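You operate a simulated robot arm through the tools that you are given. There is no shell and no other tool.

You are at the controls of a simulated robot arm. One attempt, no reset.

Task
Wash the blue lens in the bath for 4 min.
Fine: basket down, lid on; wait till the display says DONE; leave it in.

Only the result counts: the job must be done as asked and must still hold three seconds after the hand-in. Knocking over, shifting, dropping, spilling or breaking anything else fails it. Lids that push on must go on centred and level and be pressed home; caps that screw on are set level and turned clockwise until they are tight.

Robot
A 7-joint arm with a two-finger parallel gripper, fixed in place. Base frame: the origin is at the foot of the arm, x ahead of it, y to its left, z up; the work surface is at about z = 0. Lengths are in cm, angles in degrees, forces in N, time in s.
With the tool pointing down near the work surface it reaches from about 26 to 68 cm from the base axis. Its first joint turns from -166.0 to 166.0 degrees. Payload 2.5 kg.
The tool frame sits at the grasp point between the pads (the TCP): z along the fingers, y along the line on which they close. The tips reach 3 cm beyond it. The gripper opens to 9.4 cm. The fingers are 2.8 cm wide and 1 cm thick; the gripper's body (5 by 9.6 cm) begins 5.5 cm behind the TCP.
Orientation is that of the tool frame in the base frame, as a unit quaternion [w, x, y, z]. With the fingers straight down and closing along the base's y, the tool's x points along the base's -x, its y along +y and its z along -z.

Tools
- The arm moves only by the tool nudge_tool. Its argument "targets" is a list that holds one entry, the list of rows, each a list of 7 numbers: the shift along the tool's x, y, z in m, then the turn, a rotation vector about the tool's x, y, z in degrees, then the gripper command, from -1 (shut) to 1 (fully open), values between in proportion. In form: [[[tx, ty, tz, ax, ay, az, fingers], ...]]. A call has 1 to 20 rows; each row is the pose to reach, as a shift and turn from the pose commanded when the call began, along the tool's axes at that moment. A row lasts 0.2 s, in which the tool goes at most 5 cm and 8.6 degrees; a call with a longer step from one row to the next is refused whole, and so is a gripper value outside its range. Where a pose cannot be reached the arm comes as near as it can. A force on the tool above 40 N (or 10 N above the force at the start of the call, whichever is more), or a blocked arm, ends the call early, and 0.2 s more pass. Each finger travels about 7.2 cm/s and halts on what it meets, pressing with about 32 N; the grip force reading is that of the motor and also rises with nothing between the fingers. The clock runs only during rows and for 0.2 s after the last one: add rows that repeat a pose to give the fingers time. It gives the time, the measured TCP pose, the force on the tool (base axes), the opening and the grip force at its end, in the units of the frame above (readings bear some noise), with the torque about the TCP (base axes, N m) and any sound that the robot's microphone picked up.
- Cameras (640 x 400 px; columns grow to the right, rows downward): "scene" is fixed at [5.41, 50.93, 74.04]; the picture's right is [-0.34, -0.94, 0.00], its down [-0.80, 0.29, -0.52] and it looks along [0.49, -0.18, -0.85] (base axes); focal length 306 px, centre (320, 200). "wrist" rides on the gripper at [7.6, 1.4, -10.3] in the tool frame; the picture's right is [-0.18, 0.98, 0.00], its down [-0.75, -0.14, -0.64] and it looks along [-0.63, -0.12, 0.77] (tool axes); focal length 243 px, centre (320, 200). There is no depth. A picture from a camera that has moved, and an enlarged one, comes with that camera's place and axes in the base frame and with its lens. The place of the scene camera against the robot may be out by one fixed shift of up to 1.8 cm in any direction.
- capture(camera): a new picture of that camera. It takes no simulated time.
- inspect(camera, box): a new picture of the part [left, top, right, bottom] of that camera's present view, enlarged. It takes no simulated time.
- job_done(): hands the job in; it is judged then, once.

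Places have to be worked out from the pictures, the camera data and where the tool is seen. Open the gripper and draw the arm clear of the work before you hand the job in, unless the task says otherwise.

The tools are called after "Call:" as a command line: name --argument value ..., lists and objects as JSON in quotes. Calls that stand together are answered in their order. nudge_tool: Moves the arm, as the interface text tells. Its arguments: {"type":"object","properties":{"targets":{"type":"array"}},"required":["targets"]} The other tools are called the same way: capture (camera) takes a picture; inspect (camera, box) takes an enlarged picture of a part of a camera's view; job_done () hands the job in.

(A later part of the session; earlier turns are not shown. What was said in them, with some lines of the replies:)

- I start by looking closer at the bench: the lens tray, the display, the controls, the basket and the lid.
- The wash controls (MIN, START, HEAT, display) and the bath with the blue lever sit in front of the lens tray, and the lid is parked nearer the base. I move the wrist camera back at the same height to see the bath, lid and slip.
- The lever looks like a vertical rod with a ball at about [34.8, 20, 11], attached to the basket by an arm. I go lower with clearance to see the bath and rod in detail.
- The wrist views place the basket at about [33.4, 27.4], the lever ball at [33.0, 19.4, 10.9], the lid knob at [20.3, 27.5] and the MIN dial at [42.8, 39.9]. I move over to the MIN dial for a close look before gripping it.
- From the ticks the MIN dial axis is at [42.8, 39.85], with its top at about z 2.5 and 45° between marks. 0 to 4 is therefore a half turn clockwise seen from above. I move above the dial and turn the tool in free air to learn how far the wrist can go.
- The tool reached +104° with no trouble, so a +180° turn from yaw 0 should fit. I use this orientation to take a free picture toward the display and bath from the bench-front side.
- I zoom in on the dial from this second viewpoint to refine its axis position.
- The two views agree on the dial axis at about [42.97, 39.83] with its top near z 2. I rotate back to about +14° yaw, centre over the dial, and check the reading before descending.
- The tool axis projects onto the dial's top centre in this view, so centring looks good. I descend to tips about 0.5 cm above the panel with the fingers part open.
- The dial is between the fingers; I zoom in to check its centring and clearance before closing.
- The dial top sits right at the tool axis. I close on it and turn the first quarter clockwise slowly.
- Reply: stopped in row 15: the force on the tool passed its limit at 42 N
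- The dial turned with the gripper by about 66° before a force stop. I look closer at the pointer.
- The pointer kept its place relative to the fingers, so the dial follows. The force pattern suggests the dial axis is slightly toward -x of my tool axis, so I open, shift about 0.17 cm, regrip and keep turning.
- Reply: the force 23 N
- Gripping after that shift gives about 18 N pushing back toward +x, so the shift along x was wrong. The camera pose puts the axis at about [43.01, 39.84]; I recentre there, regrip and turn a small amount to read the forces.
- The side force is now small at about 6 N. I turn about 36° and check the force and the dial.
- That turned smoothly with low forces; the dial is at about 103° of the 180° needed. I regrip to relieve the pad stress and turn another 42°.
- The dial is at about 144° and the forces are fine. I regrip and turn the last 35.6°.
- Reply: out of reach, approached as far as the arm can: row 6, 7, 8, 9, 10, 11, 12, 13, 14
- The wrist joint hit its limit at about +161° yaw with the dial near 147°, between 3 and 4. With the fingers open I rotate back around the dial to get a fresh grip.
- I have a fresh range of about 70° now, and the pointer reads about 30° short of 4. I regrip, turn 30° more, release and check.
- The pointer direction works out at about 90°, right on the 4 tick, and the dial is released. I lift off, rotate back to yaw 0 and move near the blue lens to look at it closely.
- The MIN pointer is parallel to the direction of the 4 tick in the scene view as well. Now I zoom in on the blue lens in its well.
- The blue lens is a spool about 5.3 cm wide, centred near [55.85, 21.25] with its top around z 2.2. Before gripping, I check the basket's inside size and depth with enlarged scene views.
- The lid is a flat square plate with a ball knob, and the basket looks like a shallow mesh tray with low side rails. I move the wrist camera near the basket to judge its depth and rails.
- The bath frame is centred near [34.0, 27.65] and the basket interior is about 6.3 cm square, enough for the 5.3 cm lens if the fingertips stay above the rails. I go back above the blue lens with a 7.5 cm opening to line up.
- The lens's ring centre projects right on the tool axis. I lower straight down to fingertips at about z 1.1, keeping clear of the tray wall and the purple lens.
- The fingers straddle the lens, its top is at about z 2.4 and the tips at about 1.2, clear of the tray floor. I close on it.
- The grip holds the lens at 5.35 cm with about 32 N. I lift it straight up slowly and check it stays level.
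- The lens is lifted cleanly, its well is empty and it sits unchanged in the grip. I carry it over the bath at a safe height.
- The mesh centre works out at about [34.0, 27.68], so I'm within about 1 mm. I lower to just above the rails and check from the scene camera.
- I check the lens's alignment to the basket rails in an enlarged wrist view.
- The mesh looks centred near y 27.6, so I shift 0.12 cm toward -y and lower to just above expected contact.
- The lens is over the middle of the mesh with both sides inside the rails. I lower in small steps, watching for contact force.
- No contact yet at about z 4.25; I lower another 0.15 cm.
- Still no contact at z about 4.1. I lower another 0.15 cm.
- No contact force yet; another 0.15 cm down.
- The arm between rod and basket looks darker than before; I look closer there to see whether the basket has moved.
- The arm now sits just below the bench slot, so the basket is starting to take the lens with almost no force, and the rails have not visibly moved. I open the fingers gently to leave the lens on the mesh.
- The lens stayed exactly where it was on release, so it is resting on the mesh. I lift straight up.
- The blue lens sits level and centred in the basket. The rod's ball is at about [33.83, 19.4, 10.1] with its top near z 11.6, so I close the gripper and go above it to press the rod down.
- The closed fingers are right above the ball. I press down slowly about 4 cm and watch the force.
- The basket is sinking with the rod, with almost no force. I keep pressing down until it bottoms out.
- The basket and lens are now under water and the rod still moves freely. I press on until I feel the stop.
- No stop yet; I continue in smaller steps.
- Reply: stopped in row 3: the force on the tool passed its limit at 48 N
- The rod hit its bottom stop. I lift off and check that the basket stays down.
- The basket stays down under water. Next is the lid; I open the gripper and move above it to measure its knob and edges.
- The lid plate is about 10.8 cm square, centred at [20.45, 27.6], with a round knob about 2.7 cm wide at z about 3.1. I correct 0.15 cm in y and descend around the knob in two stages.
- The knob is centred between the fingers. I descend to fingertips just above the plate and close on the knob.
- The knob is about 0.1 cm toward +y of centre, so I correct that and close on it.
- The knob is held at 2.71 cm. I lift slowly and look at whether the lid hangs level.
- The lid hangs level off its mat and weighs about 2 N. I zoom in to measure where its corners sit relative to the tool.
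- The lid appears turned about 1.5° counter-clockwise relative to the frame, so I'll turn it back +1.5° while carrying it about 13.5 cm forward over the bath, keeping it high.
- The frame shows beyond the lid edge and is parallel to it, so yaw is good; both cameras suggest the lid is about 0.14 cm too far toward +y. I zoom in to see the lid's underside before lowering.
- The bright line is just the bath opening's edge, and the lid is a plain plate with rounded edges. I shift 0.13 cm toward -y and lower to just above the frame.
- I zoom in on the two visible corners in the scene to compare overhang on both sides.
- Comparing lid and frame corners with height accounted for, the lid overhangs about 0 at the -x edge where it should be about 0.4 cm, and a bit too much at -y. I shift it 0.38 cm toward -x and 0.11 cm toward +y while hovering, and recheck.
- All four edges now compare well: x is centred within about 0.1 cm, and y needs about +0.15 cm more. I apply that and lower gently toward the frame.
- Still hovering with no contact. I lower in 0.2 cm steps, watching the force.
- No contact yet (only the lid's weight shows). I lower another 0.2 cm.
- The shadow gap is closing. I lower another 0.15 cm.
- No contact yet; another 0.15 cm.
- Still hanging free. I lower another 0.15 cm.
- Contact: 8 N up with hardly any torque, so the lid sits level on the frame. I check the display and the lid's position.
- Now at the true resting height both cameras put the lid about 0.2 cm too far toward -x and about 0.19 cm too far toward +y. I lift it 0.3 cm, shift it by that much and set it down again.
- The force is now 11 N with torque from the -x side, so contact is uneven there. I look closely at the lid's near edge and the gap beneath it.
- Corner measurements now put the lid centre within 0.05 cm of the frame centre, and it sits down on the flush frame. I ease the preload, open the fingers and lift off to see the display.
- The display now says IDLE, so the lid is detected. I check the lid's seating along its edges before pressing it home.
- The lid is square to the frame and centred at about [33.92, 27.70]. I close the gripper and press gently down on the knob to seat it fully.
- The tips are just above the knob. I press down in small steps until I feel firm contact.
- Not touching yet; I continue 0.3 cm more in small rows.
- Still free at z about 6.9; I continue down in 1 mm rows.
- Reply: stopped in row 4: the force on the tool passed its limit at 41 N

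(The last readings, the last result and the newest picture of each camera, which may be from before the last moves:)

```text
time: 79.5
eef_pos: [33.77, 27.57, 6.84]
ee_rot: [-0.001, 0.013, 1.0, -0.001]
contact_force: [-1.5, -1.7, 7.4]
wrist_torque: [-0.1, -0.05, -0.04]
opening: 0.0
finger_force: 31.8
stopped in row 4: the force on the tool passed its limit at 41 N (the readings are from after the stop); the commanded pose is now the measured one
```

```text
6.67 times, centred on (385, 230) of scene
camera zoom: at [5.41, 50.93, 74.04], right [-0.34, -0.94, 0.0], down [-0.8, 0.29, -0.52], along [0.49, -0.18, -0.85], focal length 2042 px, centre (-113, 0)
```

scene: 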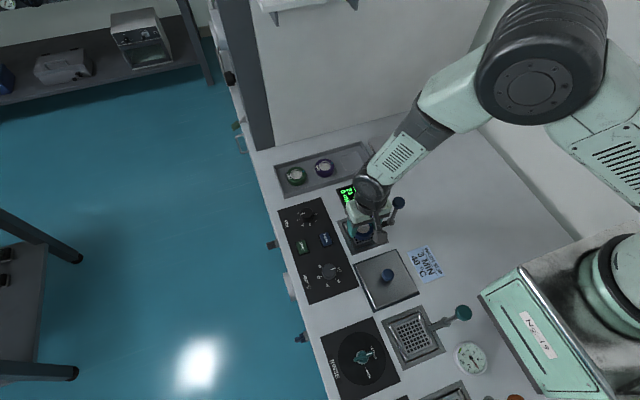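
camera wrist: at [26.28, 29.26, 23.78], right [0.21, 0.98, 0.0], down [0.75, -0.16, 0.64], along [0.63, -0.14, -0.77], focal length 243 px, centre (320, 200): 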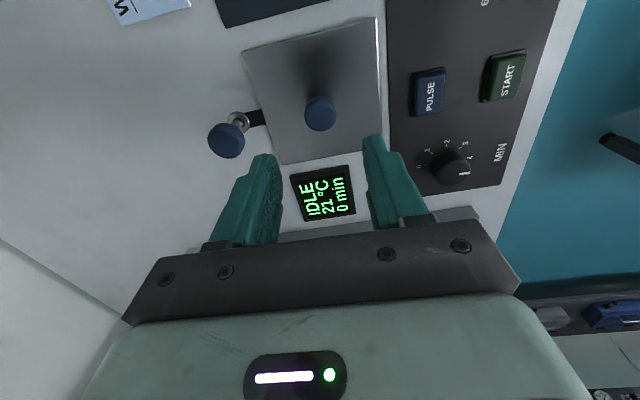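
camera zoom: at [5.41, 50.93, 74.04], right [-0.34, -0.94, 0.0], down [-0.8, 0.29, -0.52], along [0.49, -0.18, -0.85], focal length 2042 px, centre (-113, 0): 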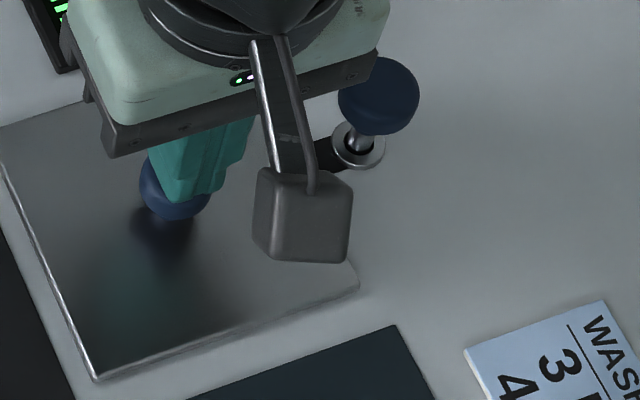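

The lid took 41 N without moving, so it is fully home. I lift off and move over toward the START button, squaring the yaw, to look at it from above.

Call:
nudge_tool --targets '[[[0, 0, -0.02, 0, 0, 0, -1], [0, 0, -0.06, 0, 0, 0, -1], [0, 0, -0.09, 0, 0, 0, -1], [-0.001, 0.04, -0.09, 0, 0, -0.5, -1], [-0.002, 0.08, -0.09, 0, 0, -1, -1], [-0.003, 0.12, -0.09, 0, 0, -1.5, -1], [-0.0041, 0.1607, -0.09, 0, 0, -1.5, -1], [-0.0041, 0.1607, -0.09, 0, 0, -1.5, -1]]]'

Call:
capture --camera "wrist"

Call:
inspect --camera "scene" --box '[270, 170, 430, 270]'

```text
time: 81.3
eef_pos: [34.51, 43.58, 15.76]
ee_rot: [-0.002, 0.001, 1.0, -0.001]
contact_force: [-0.7, 0.4, 0.3]
wrist_torque: [-0.03, 0.01, 0.03]
opening: 0.0
finger_force: 31.5
```

```text
taken
camera wrist: at [26.89, 44.97, 26.02], right [0.18, 0.98, 0.0], down [0.76, -0.14, 0.64], along [0.63, -0.12, -0.77], focal length 243 px, centre (320, 200)
```

wrist: 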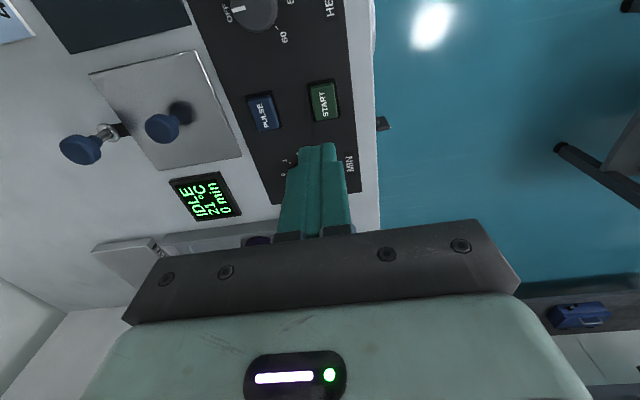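

```text
4.00 times, centred on (350, 220) of scene
camera zoom: at [5.41, 50.93, 74.04], right [-0.34, -0.94, 0.0], down [-0.8, 0.29, -0.52], along [0.49, -0.18, -0.85], focal length 1225 px, centre (200, 120)
```

zoom: 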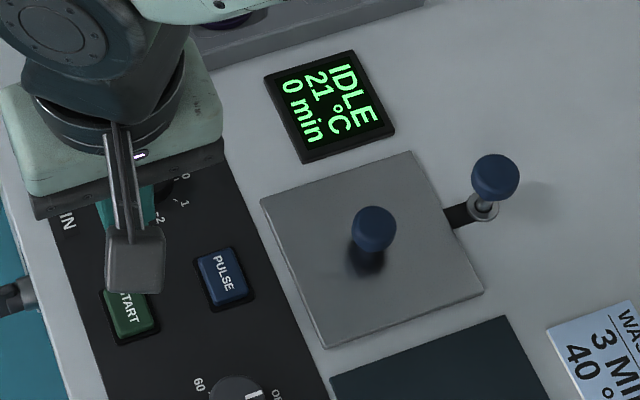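

START is about 0.35 cm to +y of the tool axis. The display reads IDLE, so I shift over the button and descend to just above it.

Call:
nudge_tool --targets '[[[-0.001, 0.003, 0.03, 0, 0, 0, -1], [-0.001, 0.003, 0.06, 0, 0, 0, -1], [-0.001, 0.003, 0.09, 0, 0, 0, -1], [-0.001, 0.003, 0.1, 0, 0, 0, -1], [-0.001, 0.003, 0.1, 0, 0, 0, -1]]]'

Call:
capture --camera "wrist"

Call:
inspect --camera "scene" --box '[270, 210, 350, 270]'

```text
time: 82.5
eef_pos: [34.58, 43.96, 5.76]
ee_rot: [-0.002, 0.0, 1.0, -0.001]
contact_force: [-0.2, 0.8, 0.6]
wrist_torque: [0.05, -0.02, 0.03]
opening: 0.0
finger_force: 31.5
```

```text
taken
camera wrist: at [26.99, 45.39, 16.05], right [0.18, 0.98, 0.0], down [0.76, -0.14, 0.64], along [0.63, -0.12, -0.77], focal length 243 px, centre (320, 200)
```

wrist: 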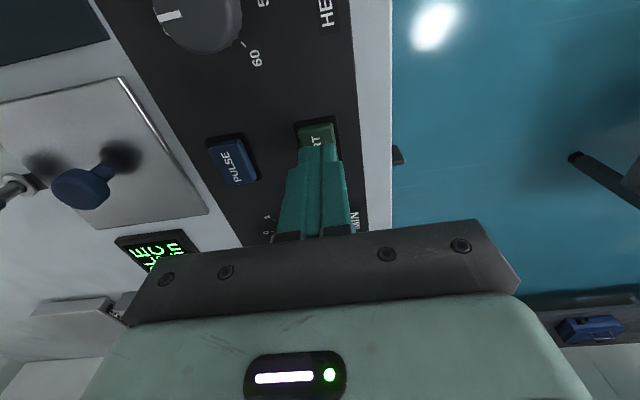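

```text
6.67 times, centred on (310, 240) of scene
camera zoom: at [5.41, 50.93, 74.04], right [-0.34, -0.94, 0.0], down [-0.8, 0.29, -0.52], along [0.49, -0.18, -0.85], focal length 2042 px, centre (387, -67)
```

zoom: 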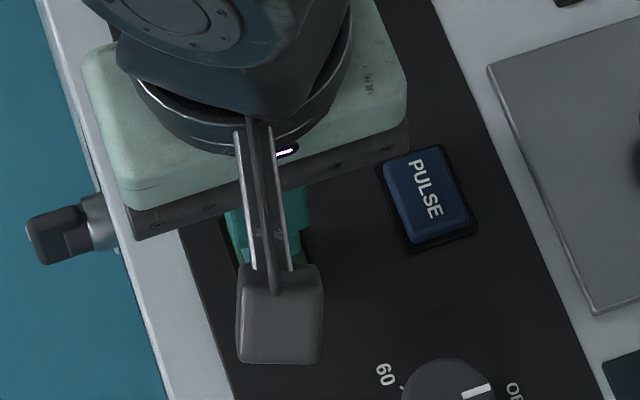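

I zoom in to confirm that the fingertips are over START only.

Call:
inspect --camera "wrist" --box '[260, 90, 380, 180]'

```text
4.44 times, centred on (320, 135) of wrist
camera zoom: at [26.99, 45.39, 16.05], right [0.18, 0.98, 0.0], down [0.76, -0.14, 0.64], along [0.63, -0.12, -0.77], focal length 1078 px, centre (320, 489)
```

zoom: 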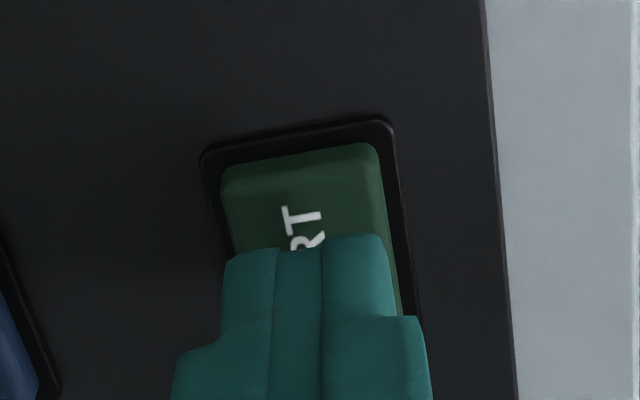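

The tips line up with the START button. I press down slowly and read the force.

Call:
nudge_tool --targets '[[[0, 0, 0.003, 0, 0, 0, -1], [0, 0, 0.006, 0, 0, 0, -1], [0, 0, 0.009, 0, 0, 0, -1], [0, 0, 0.011, 0, 0, 0, -1], [0, 0, 0.013, 0, 0, 0, -1]]]'

Call:
inspect --camera "scene" --box '[330, 170, 390, 220]'

```text
time: 83.7
eef_pos: [34.6, 43.97, 4.42]
ee_rot: [-0.003, 0.0, 1.0, -0.001]
contact_force: [0.1, 0.0, -0.3]
wrist_torque: [0.0, -0.01, -0.02]
opening: 0.0
finger_force: 31.6
```

```text
8.00 times, centred on (360, 195) of scene
camera zoom: at [5.41, 50.93, 74.04], right [-0.34, -0.94, 0.0], down [-0.8, 0.29, -0.52], along [0.49, -0.18, -0.85], focal length 2450 px, centre (0, 240)
```

zoom: 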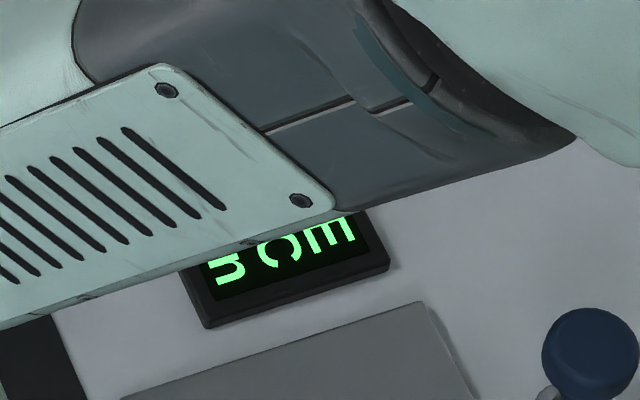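

No contact yet at z about 4.4 and the display still seems idle. I continue pressing in 1 mm rows.

Call:
nudge_tool --targets '[[[0, 0, 0.001, 0, 0, 0, -1], [0, 0, 0.002, 0, 0, 0, -1], [0, 0, 0.003, 0, 0, 0, -1], [0, 0, 0.004, 0, 0, 0, -1]]]'

Call:
inspect --camera "wrist" --box '[80, 200, 320, 300]'

Call:
inspect --camera "scene" --box '[330, 170, 390, 220]'

```text
time: 84.7
eef_pos: [34.56, 43.88, 4.0]
ee_rot: [-0.001, 0.0, 1.0, -0.001]
contact_force: [-0.1, 0.0, 0.2]
wrist_torque: [0.02, 0.0, 0.01]
opening: 0.03
finger_force: 31.8
```

```text
2.67 times, centred on (200, 250) of wrist
camera zoom: at [27.03, 45.3, 14.27], right [0.18, 0.98, 0.0], down [0.76, -0.14, 0.64], along [0.63, -0.12, -0.77], focal length 647 px, centre (640, 67)
```

zoom: 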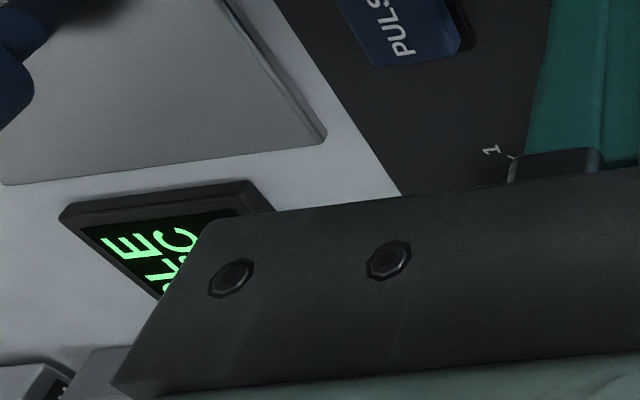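

```text
8.00 times, centred on (360, 195) of scene
camera zoom: at [5.41, 50.93, 74.04], right [-0.34, -0.94, 0.0], down [-0.8, 0.29, -0.52], along [0.49, -0.18, -0.85], focal length 2450 px, centre (0, 240)
```

zoom: 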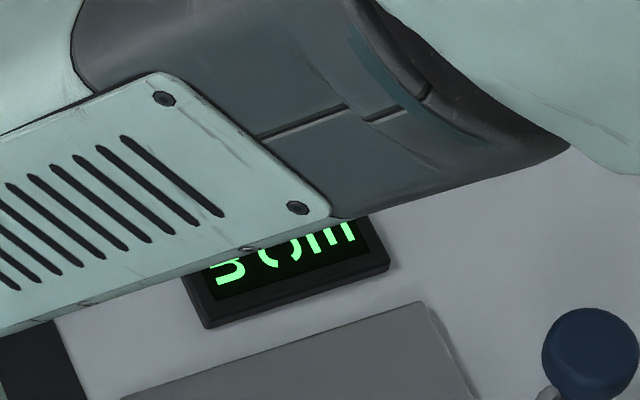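

The display still shows the E of IDLE and there is no contact; I continue down 0.4 cm.

Call:
nudge_tool --targets '[[[0, 0, 0.001, 0, 0, 0, -1], [0, 0, 0.002, 0, 0, 0, -1], [0, 0, 0.003, 0, 0, 0, -1], [0, 0, 0.004, 0, 0, 0, -1]]]'

Call:
inspect --camera "scene" --box '[330, 170, 390, 220]'

Call:
inspect --camera "wrist" --box '[80, 100, 380, 300]'

```text
time: 85.7
eef_pos: [34.65, 43.83, 3.67]
ee_rot: [-0.002, 0.0, 1.0, -0.001]
contact_force: [-1.6, -3.9, 8.9]
wrist_torque: [-0.11, 0.01, -0.01]
opening: 0.01
finger_force: 32.3
heard: click
```

```text
8.00 times, centred on (360, 195) of scene
camera zoom: at [5.41, 50.93, 74.04], right [-0.34, -0.94, 0.0], down [-0.8, 0.29, -0.52], along [0.49, -0.18, -0.85], focal length 2450 px, centre (0, 240)
```

zoom: 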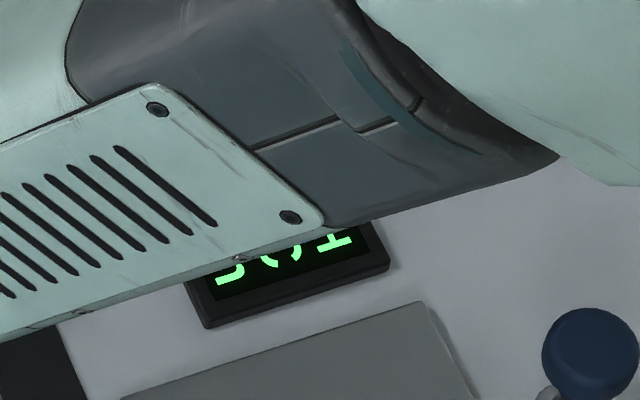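

```text
2.00 times, centred on (230, 200) of wrist
camera zoom: at [27.09, 45.36, 13.9], right [0.18, 0.98, 0.0], down [0.76, -0.14, 0.64], along [0.63, -0.12, -0.77], focal length 485 px, centre (500, 200)
```

zoom: 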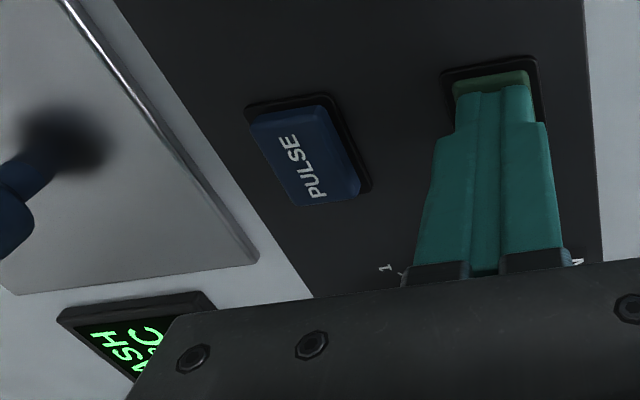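

A click, and the display changed to something ending in H (WASH). I release the button by lifting off and read the display.

Call:
nudge_tool --targets '[[[0, 0, -0.01, 0, 0, 0, -1], [0, 0, -0.04, 0, 0, 0, -1], [0, 0, -0.08, 0, 0, 0, -1], [0, 0, -0.12, 0, 0, 0, -1]]]'

Call:
capture --camera "wrist"

Call:
inspect --camera "scene" --box '[270, 170, 430, 270]'

```text
time: 86.7
eef_pos: [34.7, 43.83, 15.63]
ee_rot: [-0.002, 0.0, 1.0, -0.001]
contact_force: [-0.4, -0.2, -0.5]
wrist_torque: [-0.01, -0.01, 0.0]
opening: 0.0
finger_force: 31.7
```

```text
taken
camera wrist: at [27.11, 45.41, 25.85], right [0.18, 0.98, 0.0], down [0.76, -0.14, 0.64], along [0.63, -0.12, -0.77], focal length 243 px, centre (320, 200)
```

wrist: 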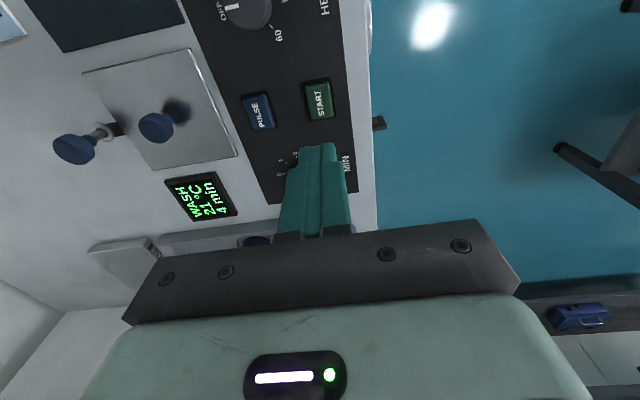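

```text
4.00 times, centred on (350, 220) of scene
camera zoom: at [5.41, 50.93, 74.04], right [-0.34, -0.94, 0.0], down [-0.8, 0.29, -0.52], along [0.49, -0.18, -0.85], focal length 1225 px, centre (200, 120)
```

zoom: 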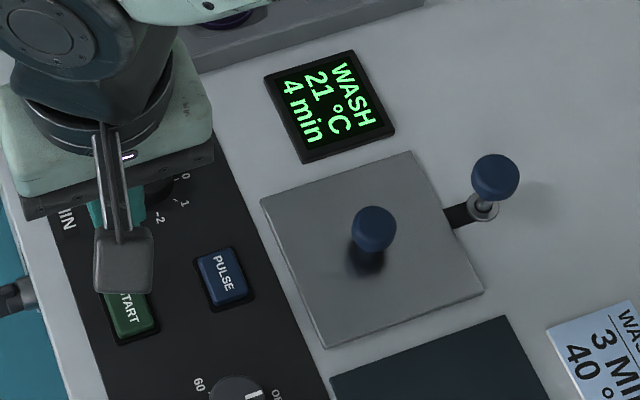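

The display reads WASH, 21 °C, 4 min, which is right. I open the gripper, draw the arm up and clear, and wait.

Call:
nudge_tool --targets '[[[0, 0, -0.04, 0, 0, 0, -1], [0, 0, -0.08, 0, 0, 0, -1], [0, 0, -0.12, 0, 0, 0, 0], [0, 0, -0.16, 0, 0, 0, 1], [-0.022, -0.032, -0.16, 0, 0, 0, 1], [-0.045, -0.065, -0.16, 0, 0, 0, 1], [-0.067, -0.097, -0.16, 0, 0, 0, 1], [-0.09, -0.13, -0.16, 0, 0, 0, 1], [-0.09, -0.13, -0.16, 0, 0, 0, 1], [-0.09, -0.13, -0.16, 0, 0, 0, 1], [-0.09, -0.13, -0.16, 0, 0, 0, 1], [-0.09, -0.13, -0.16, 0, 0, 0, 1], [-0.09, -0.13, -0.16, 0, 0, 0, 1], [-0.09, -0.13, -0.16, 0, 0, 0, 1], [-0.09, -0.13, -0.16, 0, 0, 0, 1], [-0.09, -0.13, -0.16, 0, 0, 0, 1], [-0.09, -0.13, -0.16, 0, 0, 0, 1], [-0.09, -0.13, -0.16, 0, 0, 0, 1], [-0.09, -0.13, -0.16, 0, 0, 0, 1], [-0.09, -0.13, -0.16, 0, 0, 0, 1]]]'

Call:
capture --camera "scene"

Call:
inspect --camera "scene" --box '[270, 170, 430, 270]'

```text
time: 90.9
eef_pos: [43.88, 31.2, 31.65]
ee_rot: [-0.002, 0.0, 1.0, -0.001]
contact_force: [0.3, -0.4, -0.5]
wrist_torque: [0.0, -0.01, 0.0]
opening: 9.41
finger_force: 0.1
```

```text
taken
```

scene: 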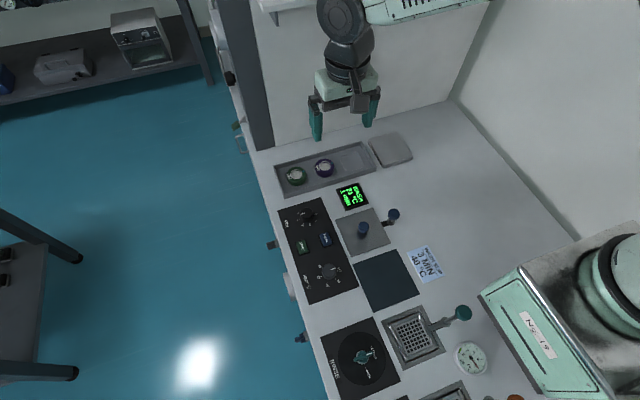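

```text
4.00 times, centred on (350, 220) of scene
camera zoom: at [5.41, 50.93, 74.04], right [-0.34, -0.94, 0.0], down [-0.8, 0.29, -0.52], along [0.49, -0.18, -0.85], focal length 1225 px, centre (200, 120)
```

zoom: 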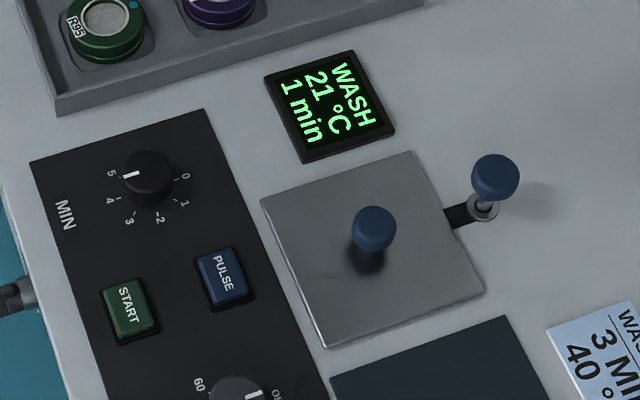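

The display counts down quickly: WASH, 1 min left. I hold the arm still clear of the work and wait a little more.

Call:
nudge_tool --targets '[[[0, 0, 0, 0, 0, 0, 1], [0, 0, 0, 0, 0, 0, 1], [0, 0, 0, 0, 0, 0, 1], [0, 0, 0, 0, 0, 0, 1], [0, 0, 0, 0, 0, 0, 1], [0, 0, 0, 0, 0, 0, 1], [0, 0, 0, 0, 0, 0, 1], [0, 0, 0, 0, 0, 0, 1], [0, 0, 0, 0, 0, 0, 1], [0, 0, 0, 0, 0, 0, 1]]]'

Call:
inspect --camera "scene" --box '[270, 170, 430, 270]'

```text
time: 93.1
eef_pos: [43.97, 31.2, 31.51]
ee_rot: [-0.002, -0.001, 1.0, -0.001]
contact_force: [-0.5, -0.7, 0.6]
wrist_torque: [-0.02, 0.0, 0.01]
opening: 9.41
finger_force: 0.2
```

```text
4.00 times, centred on (350, 220) of scene
camera zoom: at [5.41, 50.93, 74.04], right [-0.34, -0.94, 0.0], down [-0.8, 0.29, -0.52], along [0.49, -0.18, -0.85], focal length 1225 px, centre (200, 120)
```

zoom: 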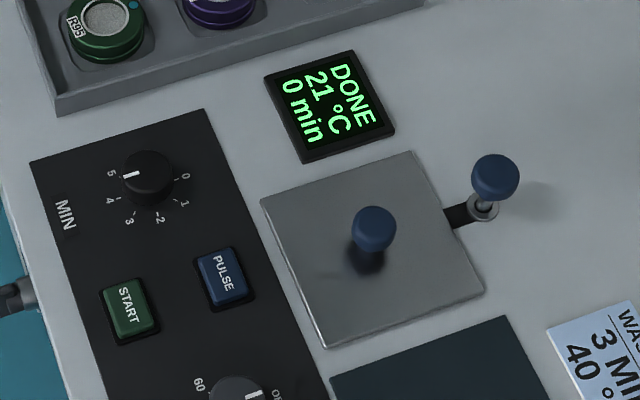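

The display says DONE after the 4 min wash. The basket is down with the lens in it, the lid is on and the arm is clear with the gripper open, so I hand the job in.

Call:
job_done

```text
The job is handed in.
```

The blue lens (R65) has had its 4-minute wash, and I handed the job in after the display read DONE. The lens is still in the bath, with the basket down and the lid on.

- **Timer:** I set the MIN dial to 4. After I pressed START, the display showed WASH at 4 min and counted down to 0.
- **Lid:** It is centred on the bath, and I pressed it down until it was fully seated. The display changed from LID OFF to IDLE once it was on.
- **Heat:** I left it off, so the wash ran at 21 °C. The slip on the bench says 3 min at 40 °C, but you asked for 4 min and gave no temperature, so I followed your instruction.

The gripper is open and the arm is well clear of the bench. I saw nothing else knocked, moved or spilled.
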